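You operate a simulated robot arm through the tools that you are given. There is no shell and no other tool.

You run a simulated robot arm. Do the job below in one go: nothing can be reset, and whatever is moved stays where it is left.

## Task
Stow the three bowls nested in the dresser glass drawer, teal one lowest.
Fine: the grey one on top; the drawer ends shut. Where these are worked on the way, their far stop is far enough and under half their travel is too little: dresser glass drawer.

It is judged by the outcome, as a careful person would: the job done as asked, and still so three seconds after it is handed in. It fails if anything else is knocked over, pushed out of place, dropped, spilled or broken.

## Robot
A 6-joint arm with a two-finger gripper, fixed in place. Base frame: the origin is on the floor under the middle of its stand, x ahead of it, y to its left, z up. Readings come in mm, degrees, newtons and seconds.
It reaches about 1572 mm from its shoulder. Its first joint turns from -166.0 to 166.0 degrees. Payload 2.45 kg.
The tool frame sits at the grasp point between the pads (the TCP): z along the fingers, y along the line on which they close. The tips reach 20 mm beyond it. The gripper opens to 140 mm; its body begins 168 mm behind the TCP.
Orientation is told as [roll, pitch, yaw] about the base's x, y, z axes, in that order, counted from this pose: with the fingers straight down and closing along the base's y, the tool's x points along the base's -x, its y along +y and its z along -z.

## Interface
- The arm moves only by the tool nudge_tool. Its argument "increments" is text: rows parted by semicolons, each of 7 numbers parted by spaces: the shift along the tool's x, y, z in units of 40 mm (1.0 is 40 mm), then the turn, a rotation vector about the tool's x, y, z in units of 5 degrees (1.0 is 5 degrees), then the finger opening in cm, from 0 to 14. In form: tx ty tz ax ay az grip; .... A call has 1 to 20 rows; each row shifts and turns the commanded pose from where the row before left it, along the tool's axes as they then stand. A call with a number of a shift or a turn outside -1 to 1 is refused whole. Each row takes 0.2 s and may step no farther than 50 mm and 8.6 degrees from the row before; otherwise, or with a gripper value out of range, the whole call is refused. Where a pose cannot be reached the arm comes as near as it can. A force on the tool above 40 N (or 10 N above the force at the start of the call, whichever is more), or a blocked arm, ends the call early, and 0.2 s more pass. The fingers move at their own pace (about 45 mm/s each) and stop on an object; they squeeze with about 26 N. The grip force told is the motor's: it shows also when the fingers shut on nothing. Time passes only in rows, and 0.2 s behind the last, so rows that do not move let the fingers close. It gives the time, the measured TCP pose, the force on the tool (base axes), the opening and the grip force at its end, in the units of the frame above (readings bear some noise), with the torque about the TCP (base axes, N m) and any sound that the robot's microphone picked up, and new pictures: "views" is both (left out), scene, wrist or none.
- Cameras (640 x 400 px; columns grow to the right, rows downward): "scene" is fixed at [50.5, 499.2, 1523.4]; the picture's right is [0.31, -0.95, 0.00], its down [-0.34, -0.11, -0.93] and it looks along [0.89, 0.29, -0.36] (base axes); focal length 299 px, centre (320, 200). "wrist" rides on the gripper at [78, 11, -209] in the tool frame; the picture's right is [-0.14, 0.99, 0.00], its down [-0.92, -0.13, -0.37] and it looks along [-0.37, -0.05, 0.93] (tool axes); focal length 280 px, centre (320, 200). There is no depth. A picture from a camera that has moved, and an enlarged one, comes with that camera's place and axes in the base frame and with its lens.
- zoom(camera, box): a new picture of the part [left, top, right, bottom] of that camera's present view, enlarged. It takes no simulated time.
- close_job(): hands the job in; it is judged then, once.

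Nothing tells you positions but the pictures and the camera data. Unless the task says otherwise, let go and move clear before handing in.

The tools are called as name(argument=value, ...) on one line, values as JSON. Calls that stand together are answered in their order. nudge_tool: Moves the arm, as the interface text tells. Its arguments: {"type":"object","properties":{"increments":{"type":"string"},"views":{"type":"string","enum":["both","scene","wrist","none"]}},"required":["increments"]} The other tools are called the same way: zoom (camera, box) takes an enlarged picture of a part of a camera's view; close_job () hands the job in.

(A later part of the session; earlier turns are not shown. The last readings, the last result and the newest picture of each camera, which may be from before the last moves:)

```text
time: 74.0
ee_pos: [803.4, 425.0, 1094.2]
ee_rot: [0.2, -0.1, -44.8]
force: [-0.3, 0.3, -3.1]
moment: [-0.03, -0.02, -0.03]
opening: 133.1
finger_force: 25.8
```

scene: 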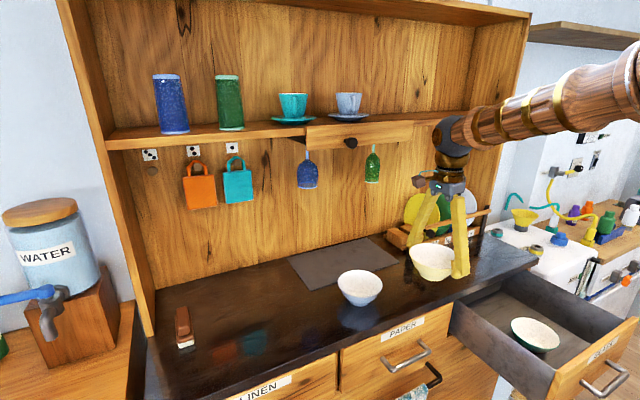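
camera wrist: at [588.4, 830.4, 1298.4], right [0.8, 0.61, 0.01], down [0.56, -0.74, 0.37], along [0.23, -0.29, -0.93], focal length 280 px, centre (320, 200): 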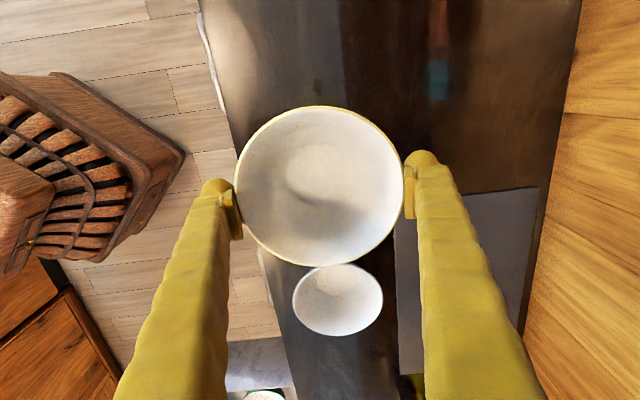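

Cream is held firmly. Continuing to above the teal bowl.

nudge_tool(increments="-0.75 -0.266 0 0 0 0 12; -0.75 -0.266 0 0 0 0 12; -0.75 -0.266 0 0 0 0 12; -0.75 -0.266 0 0 0 0 12; -0.75 -0.266 0 0 0 0 12; -0.75 -0.266 0 0 0 0 12; -0.75 -0.266 0 0 0 0 12; -0.75 -0.266 0 0 0 0 12; -0.75 -0.266 0 0 0 0 12; -0.75 -0.266 0 0 0 0 12; -0.75 -0.266 0 0 0 0 12; -0.758 -0.266 0 0 0 0 12; 0 0 0 0 0 0 12; 0 0 0 0 0 0 12")

```text
time: 77.0
ee_pos: [968.7, 81.2, 1093.7]
ee_rot: [0.3, -0.3, -44.8]
force: [-0.9, 0.1, -3.3]
moment: [-0.01, -0.01, 0.02]
opening: 132.7
finger_force: 25.3
camera wrist: at [920.0, 142.2, 1300.3], right [0.8, 0.61, 0.01], down [0.56, -0.74, 0.37], along [0.23, -0.29, -0.93], focal length 280 px, centre (320, 200)
```

scene: 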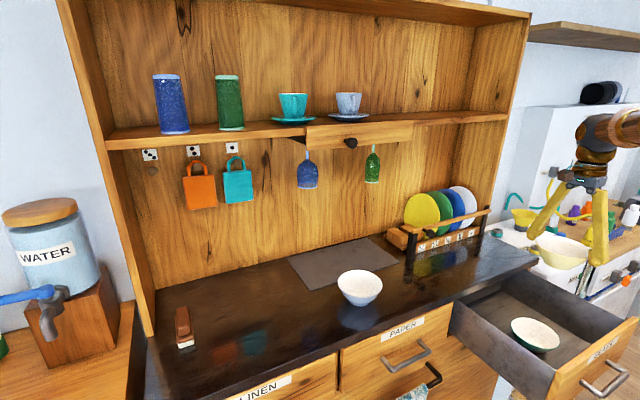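
wrist: 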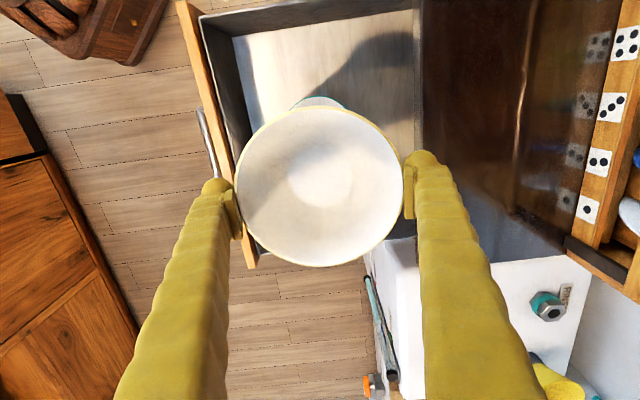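

Directly above the teal bowl. Lowering to just above it first, then checking alignment.

nudge_tool(increments="0 0 0.4 0 0 0 12; 0 0 0.7 0 0 0 12; 0 0 0.7 0 0 0 12; 0 0 0.7 0 0 0 12; 0 0 0.7 0 0 0 12; 0 0 0.7 0 0 0 12; 0 0 0.7 0 0 0 12; 0 0 0.7 0 0 0 12; 0 0 0.5 0 0 0 12; 0 0 0.3 0 0 0 12; 0 0 0 0 0 0 12")

zoom(camera="scene", box=[490, 250, 600, 370])

```text
time: 79.4
ee_pos: [970.0, 79.8, 849.6]
ee_rot: [0.4, -0.2, -44.8]
force: [0.3, 0.3, -2.1]
moment: [0.0, 0.02, 0.0]
opening: 132.7
finger_force: 26.2
camera wrist: at [921.5, 141.8, 1056.6], right [0.8, 0.61, 0.01], down [0.56, -0.74, 0.37], along [0.23, -0.29, -0.93], focal length 280 px, centre (320, 200)
```

scene: 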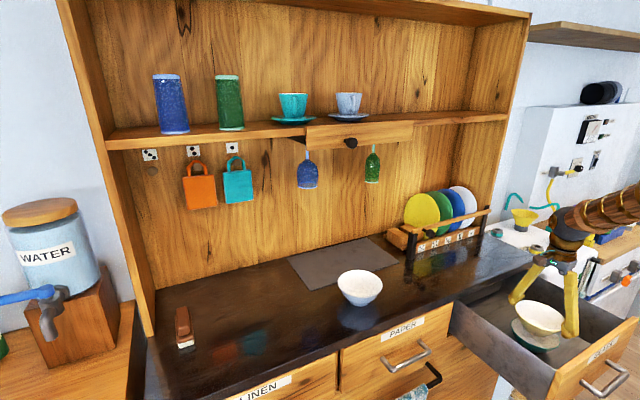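
wrist: 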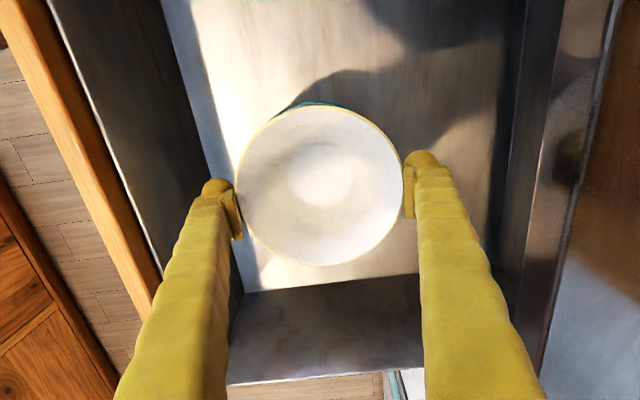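

```text
3.33 times, centred on (545, 310) of scene
camera zoom: at [50.5, 499.2, 1523.4], right [0.31, -0.95, 0.0], down [-0.34, -0.11, -0.93], along [0.89, 0.29, -0.36], focal length 998 px, centre (-430, -167)
```

zoom: 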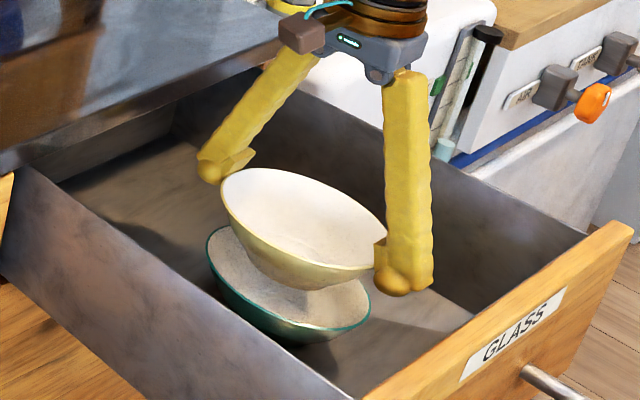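

zoom(camera="scene", box=[505, 290, 575, 360])

zoom(camera="wrist", box=[220, 80, 420, 280])

```text
5.71 times, centred on (540, 325) of scene
camera zoom: at [50.5, 499.2, 1523.4], right [0.31, -0.95, 0.0], down [-0.34, -0.11, -0.93], along [0.89, 0.29, -0.36], focal length 1710 px, centre (-937, -514)
```

zoom: 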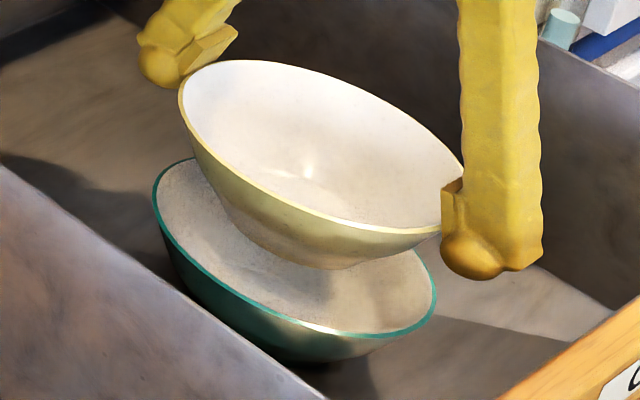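

```text
2.00 times, centred on (320, 180) of wrist
camera zoom: at [921.5, 141.8, 1056.6], right [0.8, 0.61, 0.01], down [0.56, -0.74, 0.37], along [0.23, -0.29, -0.93], focal length 561 px, centre (320, 240)
```

zoom: 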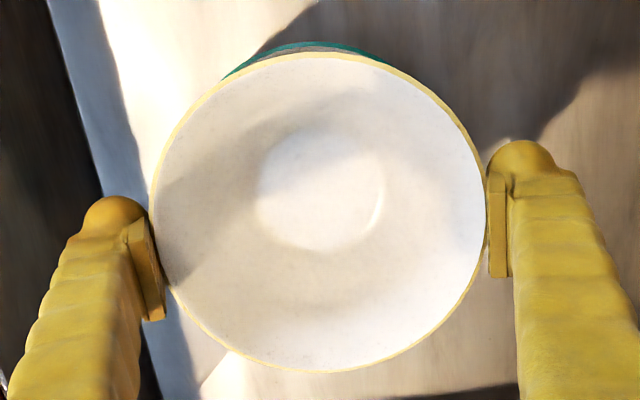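

The bowls are concentric to within about 2 mm. I'll nudge 1 mm toward the front and lower into the nest, checking the force.

nudge_tool(increments="0 -0.03 0.2 0 0 0 12; 0 0 0.3 0 0 0 12; 0 0 0.3 0 0 0 12; 0 0 0.15 0 0 0 12; 0 0 0 0 0 0 12", views="none")

nudge_tool(increments="0 0 0.08 0 0 0 12; 0 0 0 0 0 0 12", views="none")

zoom(camera="scene", box=[505, 290, 575, 360])

```text
time: 80.6
ee_pos: [969.5, 79.7, 811.8]
ee_rot: [0.3, -0.3, -44.8]
force: [1.0, 0.7, -2.6]
moment: [-0.02, 0.0, -0.05]
opening: 132.4
finger_force: 26.4
```

```text
time: 81.2
ee_pos: [968.2, 80.3, 809.3]
ee_rot: [0.2, -0.2, -44.8]
force: [-0.2, 0.6, -2.3]
moment: [-0.01, 0.0, 0.02]
opening: 132.5
finger_force: 25.6
```

```text
5.71 times, centred on (540, 325) of scene
camera zoom: at [50.5, 499.2, 1523.4], right [0.31, -0.95, 0.0], down [-0.34, -0.11, -0.93], along [0.89, 0.29, -0.36], focal length 1710 px, centre (-937, -514)
```

zoom: 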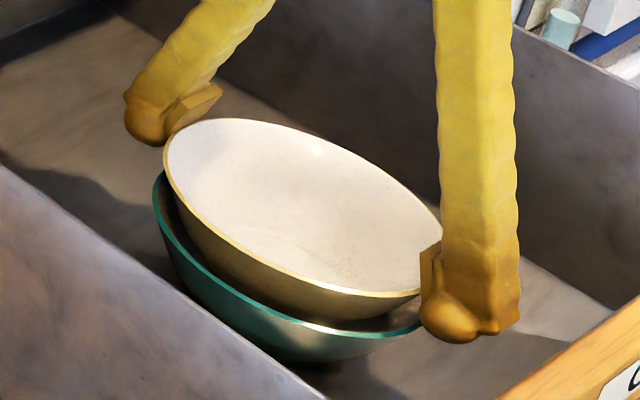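

nudge_tool(increments="0 0 0.07 0 0 0 12; 0 0 0 0 0 0 12", views="none")

nudge_tool(increments="0 0 0.07 0 0 0 12; 0 0 0 0 0 0 12", views="none")

nudge_tool(increments="0 0 0.05 0 0 0 12; 0 0 0 0 0 0 12", views="none")

zoom(camera="scene", box=[505, 290, 575, 360])

```text
time: 81.8
ee_pos: [969.3, 80.9, 807.2]
ee_rot: [0.2, -0.2, -44.8]
force: [-3.5, 1.2, 7.2]
moment: [0.09, -0.13, 0.06]
opening: 132.4
finger_force: 26.2
```

```text
time: 82.4
ee_pos: [970.1, 80.1, 805.3]
ee_rot: [0.4, -0.3, -44.8]
force: [-1.6, 4.4, 34.2]
moment: [0.07, -0.09, 0.14]
opening: 133.2
finger_force: 25.6
```

```text
time: 83.0
ee_pos: [970.2, 79.3, 801.0]
ee_rot: [0.3, -0.4, -44.8]
force: [1.8, -0.8, 34.8]
moment: [0.04, -0.05, 0.04]
opening: 135.2
finger_force: 25.6
```

```text
5.71 times, centred on (540, 325) of scene
camera zoom: at [50.5, 499.2, 1523.4], right [0.31, -0.95, 0.0], down [-0.34, -0.11, -0.93], along [0.89, 0.29, -0.36], focal length 1710 px, centre (-937, -514)
```

zoom: 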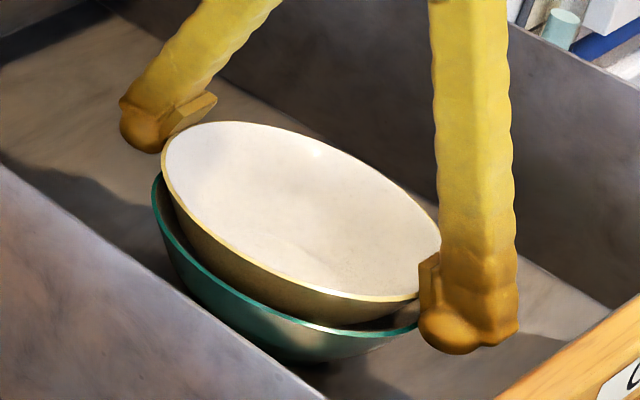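

Cream has seated on teal: the tool kept moving down while the cream bowl stopped. I'll relieve the pressure and release it.

nudge_tool(increments="0 0 -0.08 0 0 0 12.5; 0 0 0 0 0 0 14; 0 0 0 0 0 0 14; 0 0 0 0 0 0 14")

zoom(camera="wrist", box=[160, 60, 480, 300])

zoom(camera="scene", box=[505, 290, 575, 360])

```text
time: 84.0
ee_pos: [969.8, 79.6, 802.8]
ee_rot: [0.4, -0.3, -44.9]
force: [-0.5, 0.0, -0.2]
moment: [-0.02, 0.03, 0.0]
opening: 140.1
finger_force: 0.1
camera wrist: at [920.9, 141.2, 1010.4], right [0.8, 0.61, 0.01], down [0.56, -0.74, 0.37], along [0.23, -0.29, -0.93], focal length 280 px, centre (320, 200)
```

scene: 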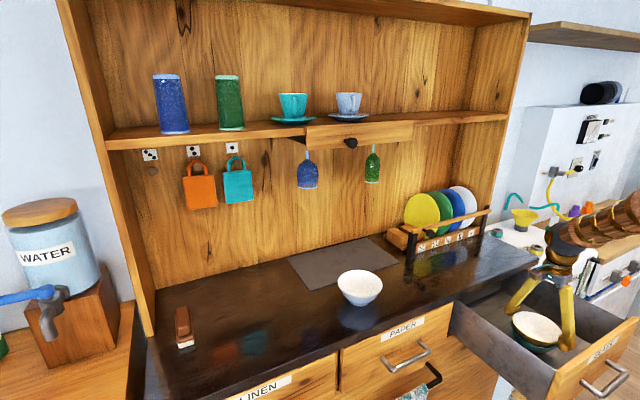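
wrist: 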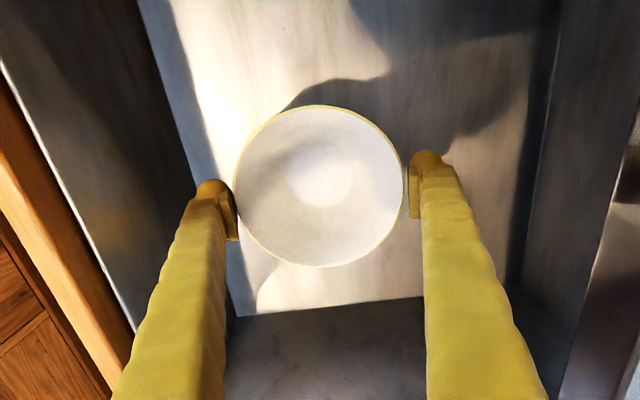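

```text
1.67 times, centred on (320, 180) of wrist
camera zoom: at [920.9, 141.2, 1010.4], right [0.8, 0.61, 0.01], down [0.56, -0.74, 0.37], along [0.23, -0.29, -0.93], focal length 467 px, centre (320, 233)
```

zoom: 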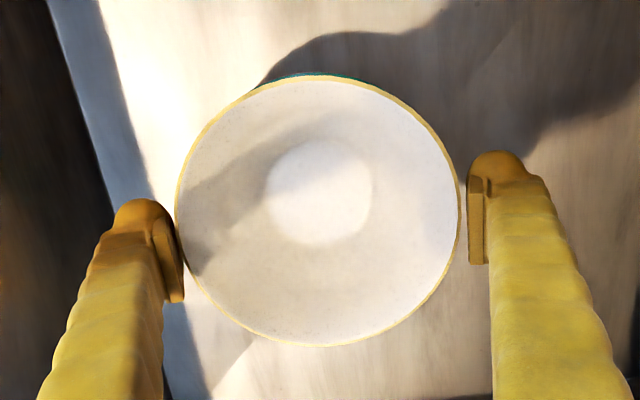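

```text
5.71 times, centred on (540, 325) of scene
camera zoom: at [50.5, 499.2, 1523.4], right [0.31, -0.95, 0.0], down [-0.34, -0.11, -0.93], along [0.89, 0.29, -0.36], focal length 1710 px, centre (-937, -514)
```

zoom: 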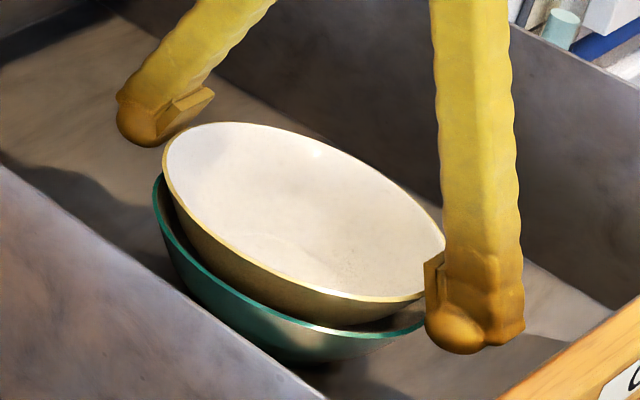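

Cream is nested level on teal. Now I'll rise and go for the blue-grey bowl, the last one.

nudge_tool(increments="0 0 -0.3 0 0 0 14; 0 0 -0.7 0 0 0 14; 0 0 -0.8 0 0 0 14; 0 0 -0.8 0 0 0 14; 0 0 -0.8 0 0 0 14; 0 0 -0.8 0 0 0 14; 0 0 -0.8 0 0 0 14; 0 0 -0.8 0 0 0 14; 0 0 -0.8 0 0 0 14; 0 0 -0.7 0 0 0 14; 0 0 0 0 0 0 14")

zoom(camera="scene", box=[490, 280, 590, 370])

zoom(camera="wrist", box=[240, 60, 400, 200])

```text
time: 86.4
ee_pos: [967.5, 79.4, 1097.6]
ee_rot: [0.3, -0.2, -44.7]
force: [0.0, -0.1, 0.4]
moment: [-0.01, -0.02, 0.02]
opening: 140.0
finger_force: 0.1
camera wrist: at [919.3, 140.6, 1304.0], right [0.8, 0.61, 0.01], down [0.56, -0.74, 0.37], along [0.23, -0.29, -0.93], focal length 280 px, centre (320, 200)
```

scene: 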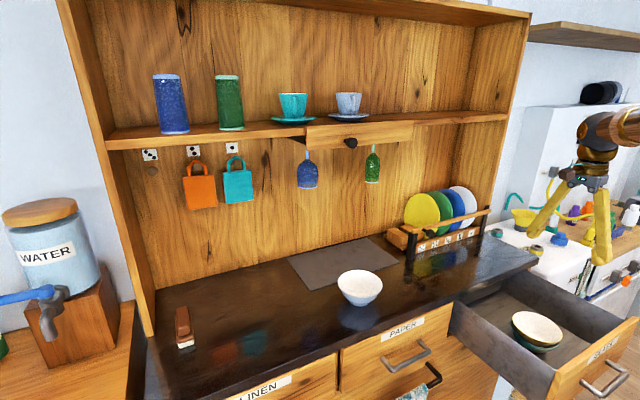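
wrist: 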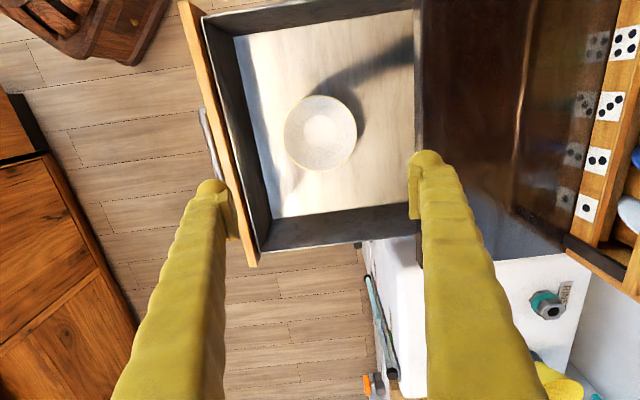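

```text
4.44 times, centred on (540, 325) of scene
camera zoom: at [50.5, 499.2, 1523.4], right [0.31, -0.95, 0.0], down [-0.34, -0.11, -0.93], along [0.89, 0.29, -0.36], focal length 1330 px, centre (-658, -356)
```

zoom: 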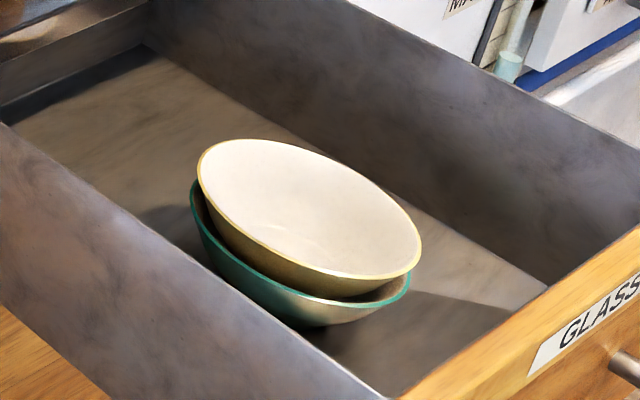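

```text
2.86 times, centred on (320, 130) of wrist
camera zoom: at [919.3, 140.6, 1304.0], right [0.8, 0.61, 0.01], down [0.56, -0.74, 0.37], along [0.23, -0.29, -0.93], focal length 801 px, centre (320, 400)
```

zoom: 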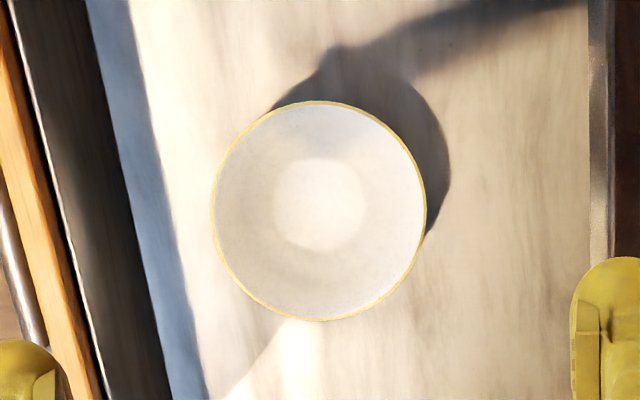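

The cream-in-teal nest looks good. Moving over to the blue-grey bowl.

nudge_tool(increments="0.85 0.407 0 0 0 0 14; 0.85 0.407 0 0 0 0 14; 0.85 0.407 0 0 0 0 14; 0.85 0.407 0 0 0 0 14; 0.85 0.407 0 0 0 0 14; 0.85 0.407 0 0 0 0 14; 0.85 0.407 0 0 0 0 14; 0.85 0.407 0 0 0 0 14; 0.85 0.407 0 0 0 0 14; 0.85 0.407 0 0 0 0 14; 0.85 0.407 0 0 0 0 14; 0.85 0.407 0 0 0 0 14; 0.85 0.407 0 0 0 0 14; 0.85 0.407 0 0 0 0 14; 0.85 0.407 0 0 0 0 14; 0 0 0 0 0 0 14")

zoom(camera="wrist", box=[160, 30, 480, 270])

```text
time: 89.8
ee_pos: [778.5, 613.0, 1094.8]
ee_rot: [0.3, -0.3, -44.7]
force: [0.6, 0.8, 0.7]
moment: [-0.02, -0.01, 0.0]
opening: 140.1
finger_force: 0.0
camera wrist: at [730.3, 674.3, 1301.6], right [0.8, 0.61, 0.01], down [0.56, -0.74, 0.37], along [0.23, -0.29, -0.93], focal length 280 px, centre (320, 200)
```

scene: 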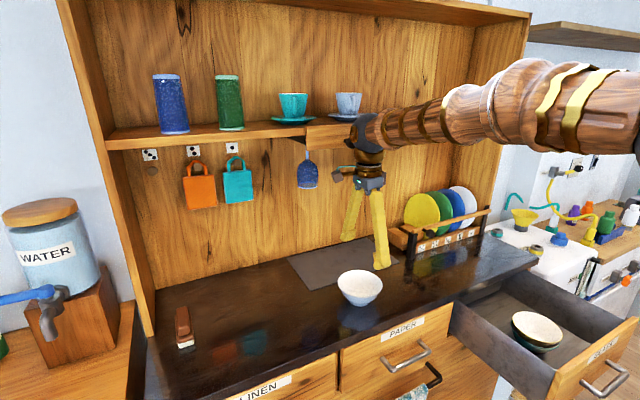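
wrist: 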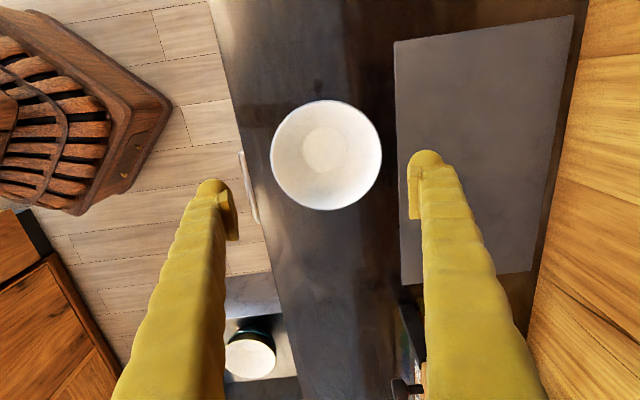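

```text
1.67 times, centred on (320, 150) of wrist
camera zoom: at [730.3, 674.3, 1301.6], right [0.8, 0.61, 0.01], down [0.56, -0.74, 0.37], along [0.23, -0.29, -0.93], focal length 467 px, centre (320, 283)
```

zoom: 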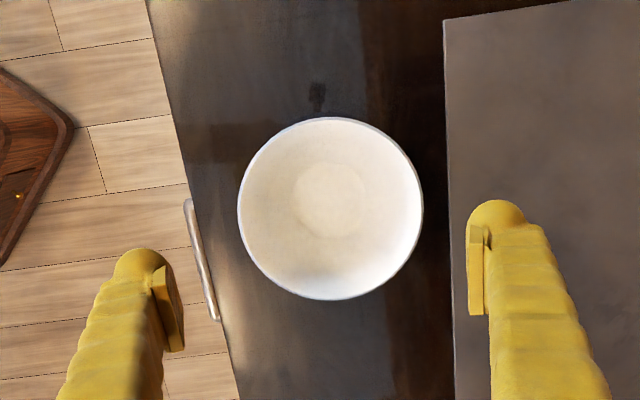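

Blue-grey needs about a 7.5 mm shift. Adjusting and descending partway to recheck.

nudge_tool(increments="-0.06 0.187 0.7 0 0 0 14; 0 0 0.7 0 0 0 14; 0 0 0.35 0 0 0 14; 0 0 0 0 0 0 14", views="wrist")

zoom(camera="wrist", box=[160, 40, 480, 280])

```text
time: 90.8
ee_pos: [787.0, 615.3, 1025.1]
ee_rot: [0.4, -0.3, -44.8]
force: [0.5, 0.1, -0.3]
moment: [0.02, -0.01, -0.02]
opening: 140.0
finger_force: 0.0
camera wrist: at [737.4, 677.9, 1231.6], right [0.8, 0.61, 0.01], down [0.56, -0.74, 0.37], along [0.23, -0.29, -0.93], focal length 280 px, centre (320, 200)
```

wrist: 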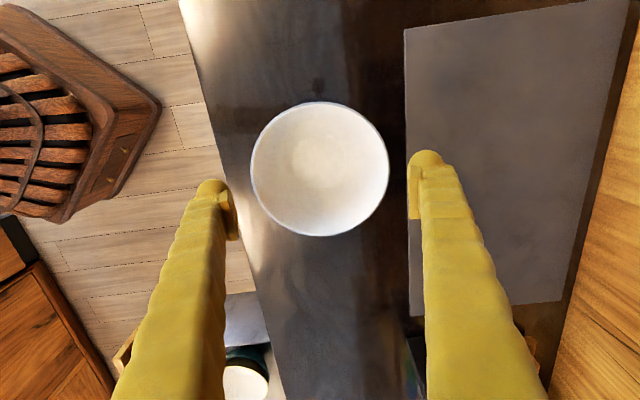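

```text
1.67 times, centred on (320, 160) of wrist
camera zoom: at [737.4, 677.9, 1231.6], right [0.8, 0.61, 0.01], down [0.56, -0.74, 0.37], along [0.23, -0.29, -0.93], focal length 467 px, centre (320, 267)
```

zoom: 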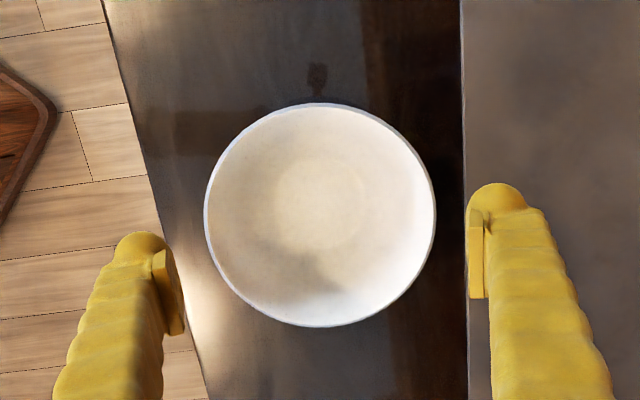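

Well centred, same as cream was. Descending past the rim and closing.

nudge_tool(increments="0.005 0.02 0.5 0 0 0 14; 0 0 0.5 0 0 0 14; 0 0 0.34 0 0 0 14; 0 0 0 0 0 0 14; 0 0 0 0 0 0 12.9; 0 0 0 0 0 0 12.7; 0 0 0 0 0 0 12.5; 0 0 0 0 0 0 12.5")

zoom(camera="wrist", box=[160, 60, 480, 300])

zoom(camera="scene", box=[300, 220, 430, 350])

```text
time: 92.6
ee_pos: [786.4, 615.6, 972.4]
ee_rot: [0.3, -0.3, -44.8]
force: [-0.3, -1.0, -0.2]
moment: [0.06, 0.02, 0.01]
opening: 133.8
finger_force: 25.6
camera wrist: at [737.8, 678.3, 1178.8], right [0.8, 0.61, 0.01], down [0.56, -0.74, 0.37], along [0.23, -0.29, -0.93], focal length 280 px, centre (320, 200)
```

scene: 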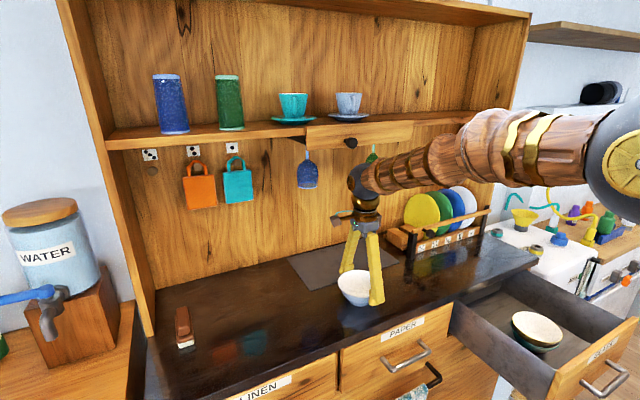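
wrist: 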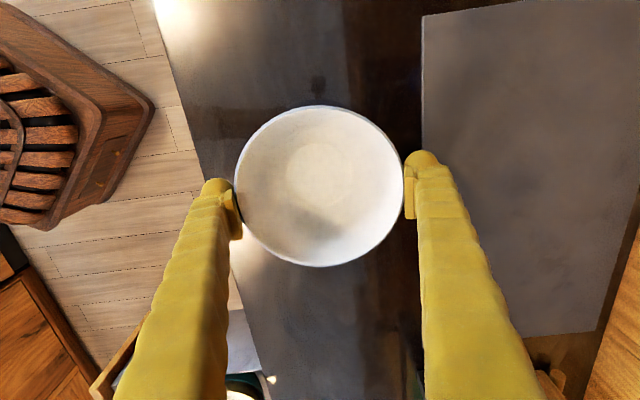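

```text
1.67 times, centred on (320, 180) of wrist
camera zoom: at [737.8, 678.3, 1178.8], right [0.8, 0.61, 0.01], down [0.56, -0.74, 0.37], along [0.23, -0.29, -0.93], focal length 467 px, centre (320, 233)
```

zoom: 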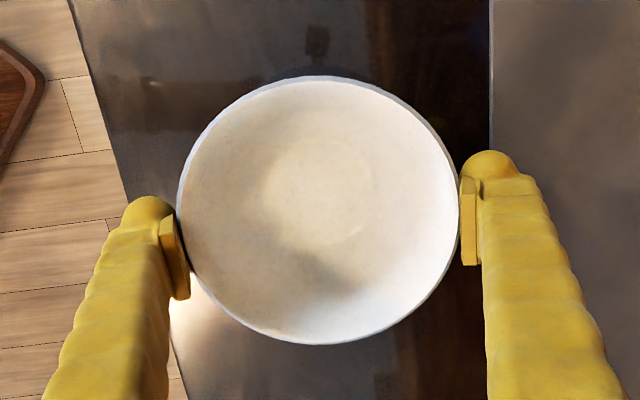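

```text
3.08 times, centred on (365, 285) of scene
camera zoom: at [50.5, 499.2, 1523.4], right [0.31, -0.95, 0.0], down [-0.34, -0.11, -0.93], along [0.89, 0.29, -0.36], focal length 921 px, centre (182, -62)
```

zoom: 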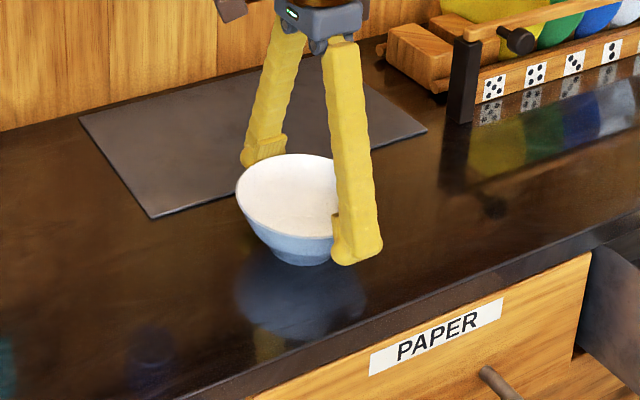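

Gripped with the same offset. Lifting and carrying to above the nest.

nudge_tool(increments="0 0 -0.2 0 0 0 12; 0 0 -0.5 0 0 0 12; 0 0 -0.8 0 0 0 12; 0 0 -0.8 0 0 0 12; 0 0 -0.7 0 0 0 12; 0 0 0 0 0 0 12")

nudge_tool(increments="-0.7053 -0.3507 0 0 0 0 12; -0.7053 -0.3507 0 0 0 0 12; -0.7053 -0.3507 0 0 0 0 12; -0.7053 -0.3507 0 0 0 0 12; -0.7053 -0.3507 0 0 0 0 12; -0.7053 -0.3507 0 0 0 0 12; -0.7053 -0.3507 0 0 0 0 12; -0.7053 -0.3507 0 0 0 0 12; -0.7053 -0.3507 0 0 0 0 12; -0.7053 -0.3507 0 0 0 0 12; -0.7053 -0.3507 0 0 0 0 12; -0.7053 -0.3507 0 0 0 0 12; -0.7053 -0.3507 0 0 0 0 12; -0.7053 -0.3507 0 0 0 0 12; -0.7053 -0.3507 0 0 0 0 12; -0.7053 -0.3507 0 0 0 0 12; -0.7053 -0.3507 0 0 0 0 12; -0.7053 -0.3507 0 0 0 0 12; 0 0 0 0 0 0 12")

```text
time: 94.0
ee_pos: [784.5, 615.8, 1093.3]
ee_rot: [0.4, -0.2, -44.8]
force: [-0.3, 0.1, -2.7]
moment: [-0.02, -0.04, 0.0]
opening: 133.2
finger_force: 26.6
camera wrist: at [736.9, 677.7, 1298.9], right [0.8, 0.61, 0.01], down [0.56, -0.74, 0.37], along [0.23, -0.29, -0.93], focal length 280 px, centre (320, 200)
```

scene: 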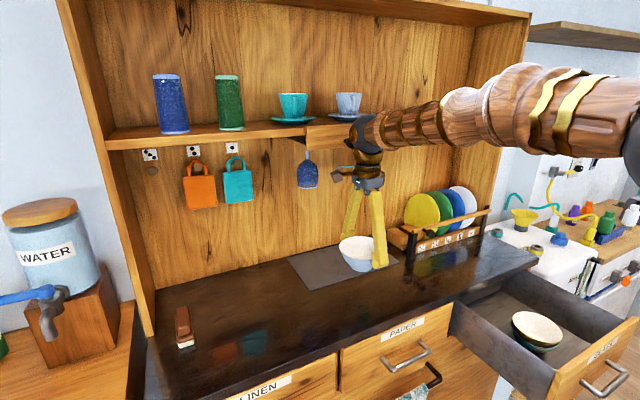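
wrist: 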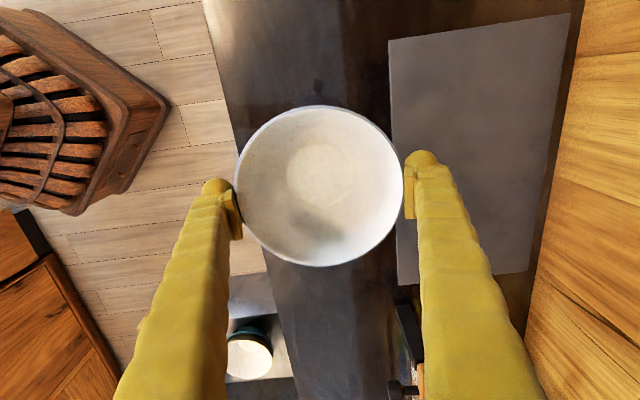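

```text
time: 98.0
ee_pos: [969.3, 79.5, 1093.0]
ee_rot: [0.2, -0.3, -44.7]
force: [0.3, 0.9, -3.4]
moment: [-0.01, -0.03, 0.03]
opening: 132.8
finger_force: 25.7
camera wrist: at [920.1, 141.4, 1300.3], right [0.8, 0.61, 0.01], down [0.56, -0.74, 0.37], along [0.23, -0.29, -0.93], focal length 280 px, centre (320, 200)
```

scene: 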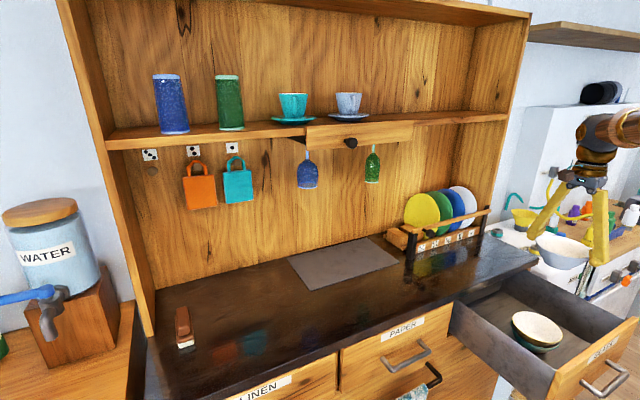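
wrist: 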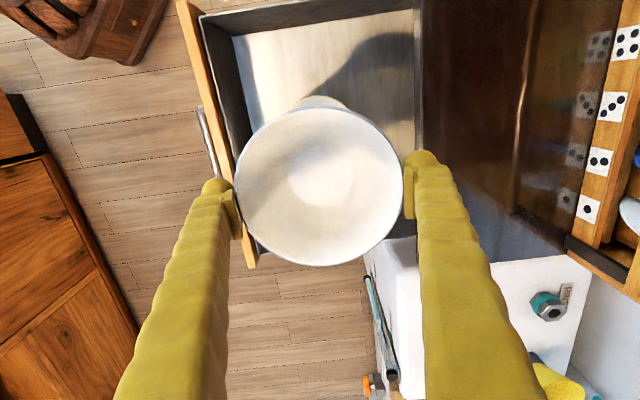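

Above the nest. Lowering to just over the cream bowl.

nudge_tool(increments="0 0 0.4 0 0 0 12; 0 0 0.7 0 0 0 12; 0 0 0.7 0 0 0 12; 0 0 0.7 0 0 0 12; 0 0 0.7 0 0 0 12; 0 0 0.7 0 0 0 12; 0 0 0.7 0 0 0 12; 0 0 0.5 0 0 0 12; 0 0 0.3 0 0 0 12; 0 0 0 0 0 0 12")

zoom(camera="scene", box=[505, 280, 575, 350])

zoom(camera="wrist", box=[220, 80, 420, 280])

```text
time: 100.2
ee_pos: [968.9, 79.6, 876.1]
ee_rot: [0.2, -0.2, -44.7]
force: [0.0, -0.4, -2.5]
moment: [-0.01, 0.01, -0.01]
opening: 132.8
finger_force: 26.1
camera wrist: at [920.9, 141.2, 1083.2], right [0.8, 0.61, 0.01], down [0.56, -0.74, 0.37], along [0.23, -0.29, -0.93], focal length 280 px, centre (320, 200)
```

scene: 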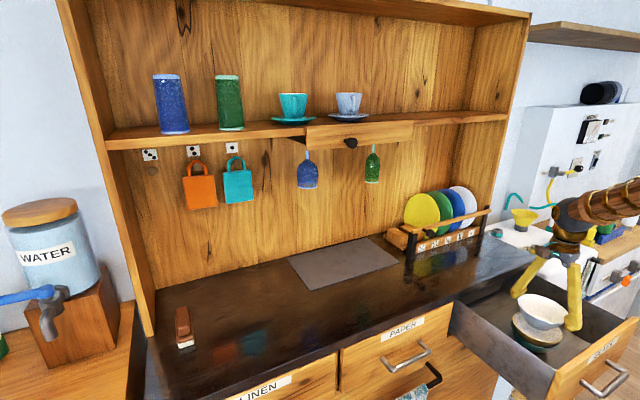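
wrist: 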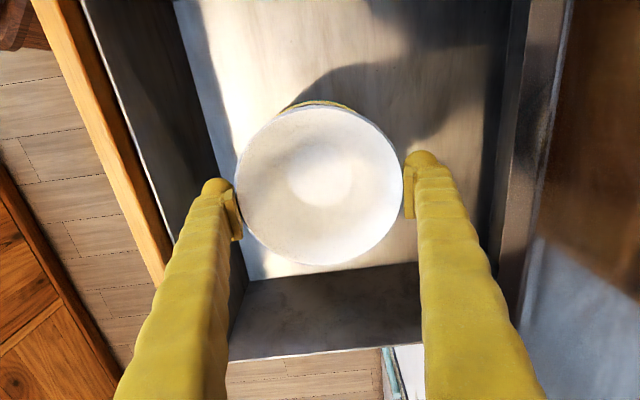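

```text
5.71 times, centred on (540, 315) of scene
camera zoom: at [50.5, 499.2, 1523.4], right [0.31, -0.95, 0.0], down [-0.34, -0.11, -0.93], along [0.89, 0.29, -0.36], focal length 1710 px, centre (-937, -457)
```

zoom: 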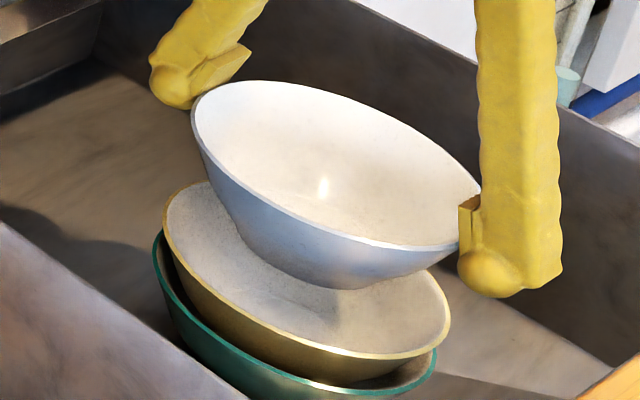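

```text
2.00 times, centred on (320, 180) of wrist
camera zoom: at [920.9, 141.2, 1083.2], right [0.8, 0.61, 0.01], down [0.56, -0.74, 0.37], along [0.23, -0.29, -0.93], focal length 561 px, centre (320, 240)
```

zoom: 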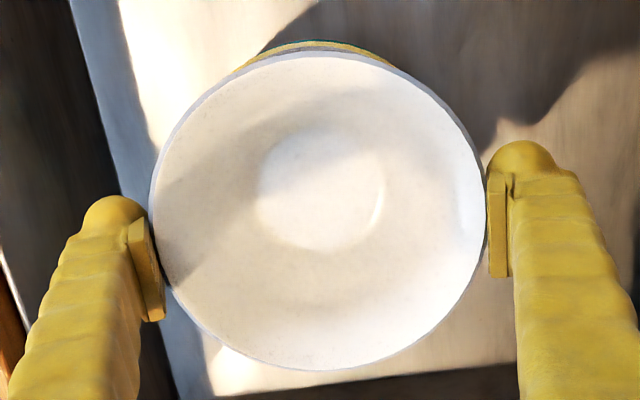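

Alignment looks the same as before. Lowering into the nest with force checks; contact is expected near TCP z≈832.

nudge_tool(increments="0 0 0.3 0 0 0 12; 0 0 0.3 0 0 0 12; 0 0 0.25 0 0 0 12; 0 0 0.1 0 0 0 12; 0 0 0 0 0 0 12", views="none")

nudge_tool(increments="0 0 0.06 0 0 0 12; 0 0 0 0 0 0 12", views="none")

nudge_tool(increments="0 0 0.06 0 0 0 12; 0 0 0 0 0 0 12", views="scene")

zoom(camera="scene", box=[505, 280, 575, 350])

```text
time: 101.4
ee_pos: [968.5, 80.0, 838.5]
ee_rot: [0.3, -0.2, -44.8]
force: [-0.8, -0.1, -2.3]
moment: [0.01, 0.01, -0.01]
opening: 132.6
finger_force: 26.2
```

```text
time: 102.0
ee_pos: [969.7, 81.5, 836.0]
ee_rot: [0.3, -0.2, -44.8]
force: [0.2, 0.5, -3.3]
moment: [-0.04, -0.01, -0.02]
opening: 132.8
finger_force: 26.1
```

```text
time: 102.6
ee_pos: [969.5, 81.3, 833.2]
ee_rot: [0.2, -0.2, -44.8]
force: [-0.9, -1.0, -1.0]
moment: [0.01, -0.07, 0.0]
opening: 132.6
finger_force: 26.2
```

scene: 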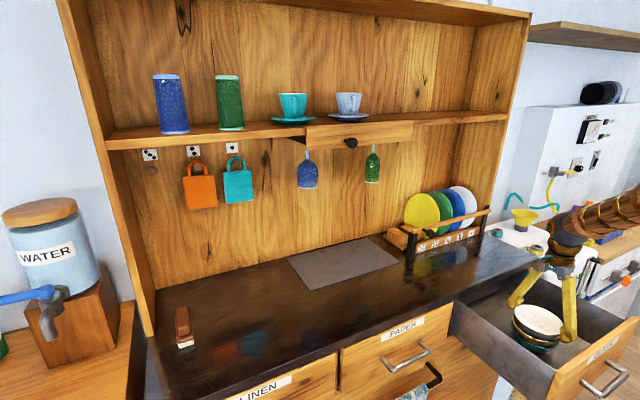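

```text
5.71 times, centred on (540, 315) of scene
camera zoom: at [50.5, 499.2, 1523.4], right [0.31, -0.95, 0.0], down [-0.34, -0.11, -0.93], along [0.89, 0.29, -0.36], focal length 1710 px, centre (-937, -457)
```

zoom: 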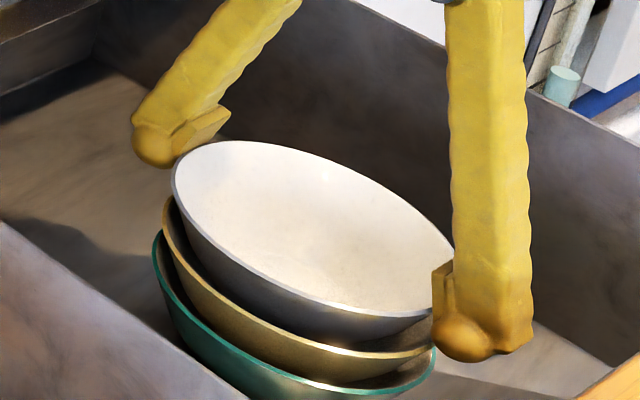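

Contact is just beginning. One more small step and then release.

nudge_tool(increments="0 0 0.04 0 0 0 12; 0 0 0 0 0 0 12", views="none")

nudge_tool(increments="0 0 0.03 0 0 0 12; 0 0 0 0 0 0 12", views="none")

```text
time: 103.2
ee_pos: [969.4, 80.5, 830.7]
ee_rot: [0.3, -0.3, -44.7]
force: [-2.6, -0.1, -0.3]
moment: [0.07, -0.08, 0.02]
opening: 132.8
finger_force: 26.2
```

```text
time: 103.8
ee_pos: [969.1, 80.8, 831.7]
ee_rot: [0.3, -0.1, -44.8]
force: [-4.3, 1.3, 11.7]
moment: [0.11, -0.17, 0.02]
opening: 132.8
finger_force: 25.9
```

Seated with about 12 N. Releasing.

nudge_tool(increments="0 0 0 0 0 0 13.4; 0 0 0 0 0 0 14; 0 0 0 0 0 0 14; 0 0 0 0 0 0 14")

zoom(camera="scene", box=[505, 280, 575, 350])

zoom(camera="wrist", box=[160, 60, 480, 300])

```text
time: 104.8
ee_pos: [969.5, 80.5, 830.9]
ee_rot: [0.4, -0.2, -44.9]
force: [0.6, 0.1, -0.8]
moment: [0.03, 0.01, -0.01]
opening: 140.1
finger_force: 0.2
camera wrist: at [921.2, 141.8, 1037.9], right [0.8, 0.61, 0.01], down [0.56, -0.74, 0.37], along [0.23, -0.29, -0.93], focal length 280 px, centre (320, 200)
```

scene: 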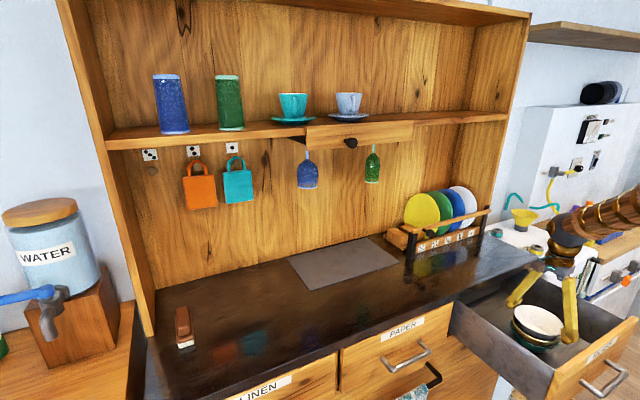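
wrist: 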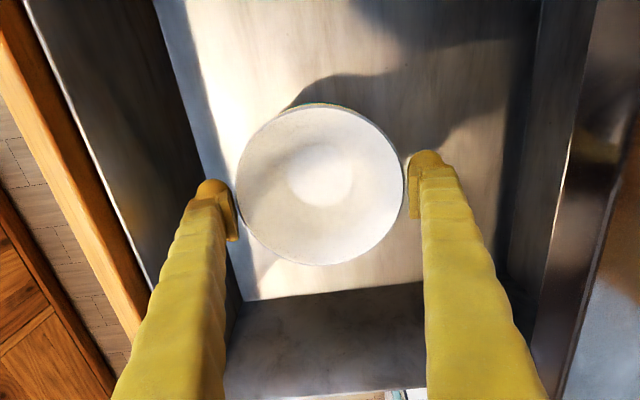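

```text
5.71 times, centred on (540, 315) of scene
camera zoom: at [50.5, 499.2, 1523.4], right [0.31, -0.95, 0.0], down [-0.34, -0.11, -0.93], along [0.89, 0.29, -0.36], focal length 1710 px, centre (-937, -457)
```

zoom: 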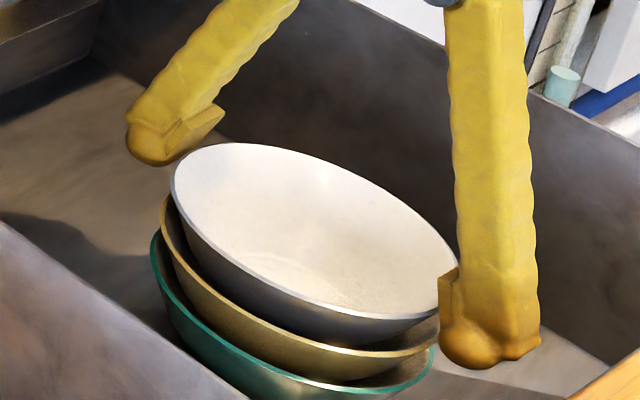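

```text
1.67 times, centred on (320, 180) of wrist
camera zoom: at [921.2, 141.8, 1037.9], right [0.8, 0.61, 0.01], down [0.56, -0.74, 0.37], along [0.23, -0.29, -0.93], focal length 467 px, centre (320, 233)
```

zoom: 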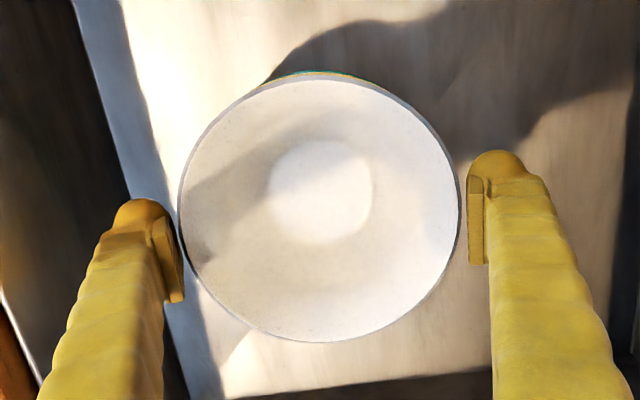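

All three are nested: teal, cream, blue-grey on top. I'll rise clear, retreat in front of the drawer and check the stack from above.

nudge_tool(increments="0 0 -0.3 0 0 0 14; 0 0 -0.7 0 0 0 14; 0 0 -0.8 0 0 0 14; 0 0 -0.8 0 0 0 14; 0 0 -0.8 0 0 0 14; 0 0 -0.8 0 0 0 14; 0 0 -0.8 0 0 0 14; 0 0 -0.8 0 0 0 14; 0 0 -0.9 0 0 0 14; 0 0 -0.9 0 0 0 14; 0 0 -0.75 0 0 0 14; 0 0 0 0 0 0 14")

zoom(camera="scene", box=[490, 270, 590, 360])

zoom(camera="wrist", box=[240, 60, 400, 200])

```text
time: 107.4
ee_pos: [967.0, 82.2, 1163.7]
ee_rot: [0.3, -0.2, -44.7]
force: [-0.2, 0.4, 0.4]
moment: [-0.03, -0.01, -0.02]
opening: 140.0
finger_force: 0.1
camera wrist: at [919.4, 142.2, 1371.7], right [0.8, 0.61, 0.01], down [0.56, -0.74, 0.37], along [0.23, -0.29, -0.93], focal length 280 px, centre (320, 200)
```

scene: 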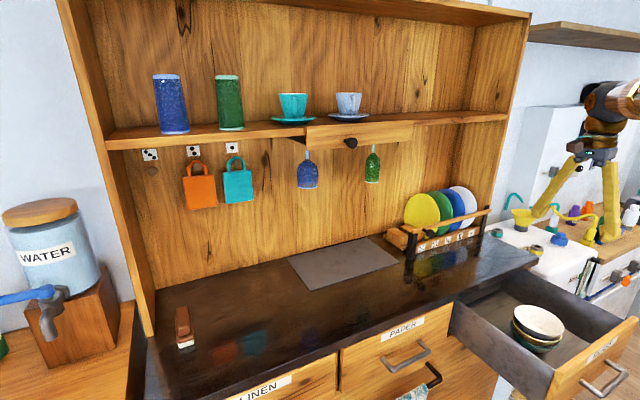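
wrist: 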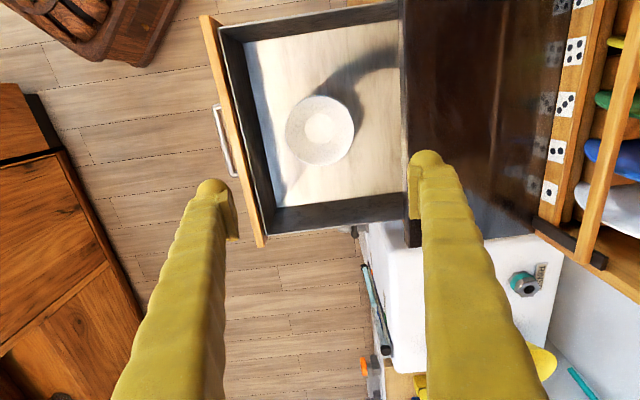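

```text
4.44 times, centred on (540, 315) of scene
camera zoom: at [50.5, 499.2, 1523.4], right [0.31, -0.95, 0.0], down [-0.34, -0.11, -0.93], along [0.89, 0.29, -0.36], focal length 1330 px, centre (-658, -311)
```

zoom: 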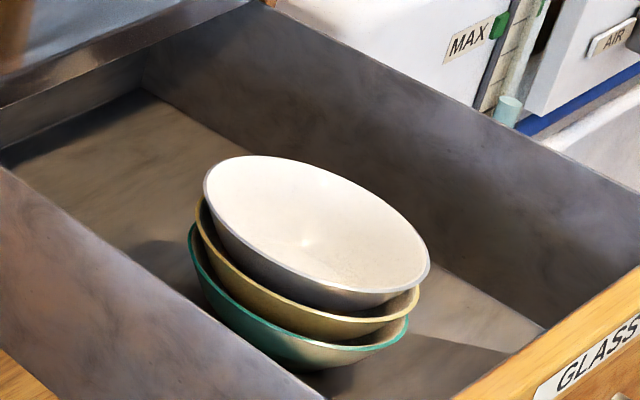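

```text
2.86 times, centred on (320, 130) of wrist
camera zoom: at [919.4, 142.2, 1371.7], right [0.8, 0.61, 0.01], down [0.56, -0.74, 0.37], along [0.23, -0.29, -0.93], focal length 801 px, centre (320, 400)
```

zoom: 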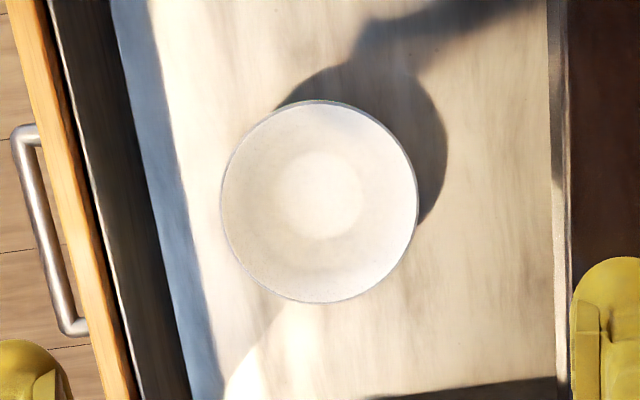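

The stack is level and concentric. Now I'll retreat in front of the drawer and turn horizontal to close it.

nudge_tool(increments="0 -0.87 0 0 0 0 14; 0 -0.87 0 0 0 0 14; 0 -0.87 0 0 0 0 14; 0 -0.87 0 0 0 0 14; 0 -0.87 0 0 0 0 14; 0 -0.87 0 0 0 0 12; 0 -0.87 0 0 0 0 10; 0 -0.87 0 0 0 0 8; 0 -0.87 0 0 0 0 7; 0 -0.87 0 0 0 0 7; 0 0 0 0 0 0 7", views="scene")

nudge_tool(increments="0 0 0 -1 0 0 7; 0 0 0 -1 0 0 7; 0 0 0 -1 0 0 7; 0 0 0 -1 0 0 7; 0 0 0 -1 0 0 7; 0 0 0 -1 0 0 7; 0 0 0 -1 0 0 7; 0 0 0 -1 0 0 7; 0 0 0 -1 0 0 7; 0 0 0 -1 0 0 7; 0 0 0 -1 0 0 7; 0 0 0 -1 0 0 7; 0 0 0 -1 0 0 7; 0 0 0 -1 0 0 7; 0 0 0 -1 0 0 7; 0 0 0 -1 0 0 7; 0 0 0 -1 0 0 7; 0 0 0 -1 0 0 7; 0 0 0 0 0 0 7")

```text
time: 109.8
ee_pos: [721.2, -166.3, 1163.2]
ee_rot: [0.4, -0.2, -44.7]
force: [0.2, -0.1, -0.4]
moment: [-0.01, -0.02, 0.01]
opening: 69.9
finger_force: 0.0
```

scene: 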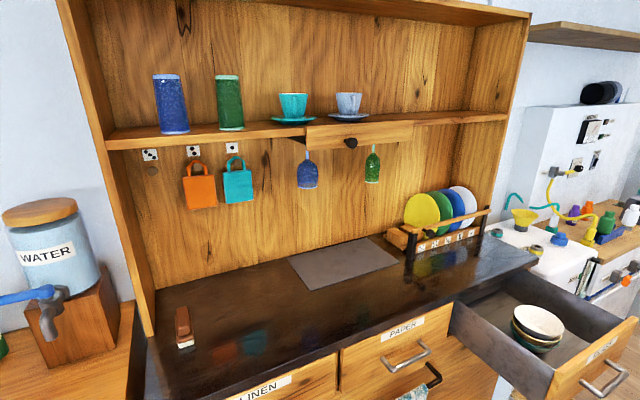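

```text
time: 113.8
ee_pos: [722.0, -166.4, 1164.9]
ee_rot: [90.3, -0.2, -44.9]
force: [0.4, -0.2, 0.0]
moment: [-0.03, 0.02, 0.0]
opening: 70.2
finger_force: 0.0
camera wrist: at [519.7, -261.0, 1170.7], right [0.09, -0.1, 0.99], down [0.39, -0.91, -0.13], along [0.91, 0.4, -0.04], focal length 280 px, centre (320, 200)
```

scene: 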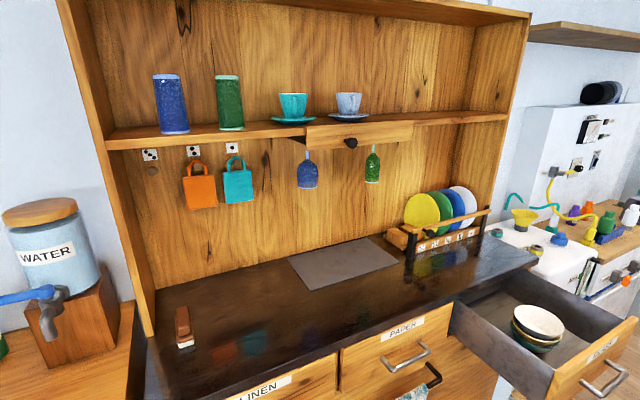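
wrist: 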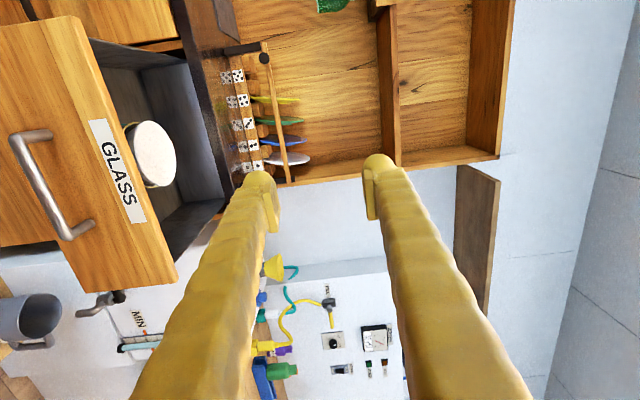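

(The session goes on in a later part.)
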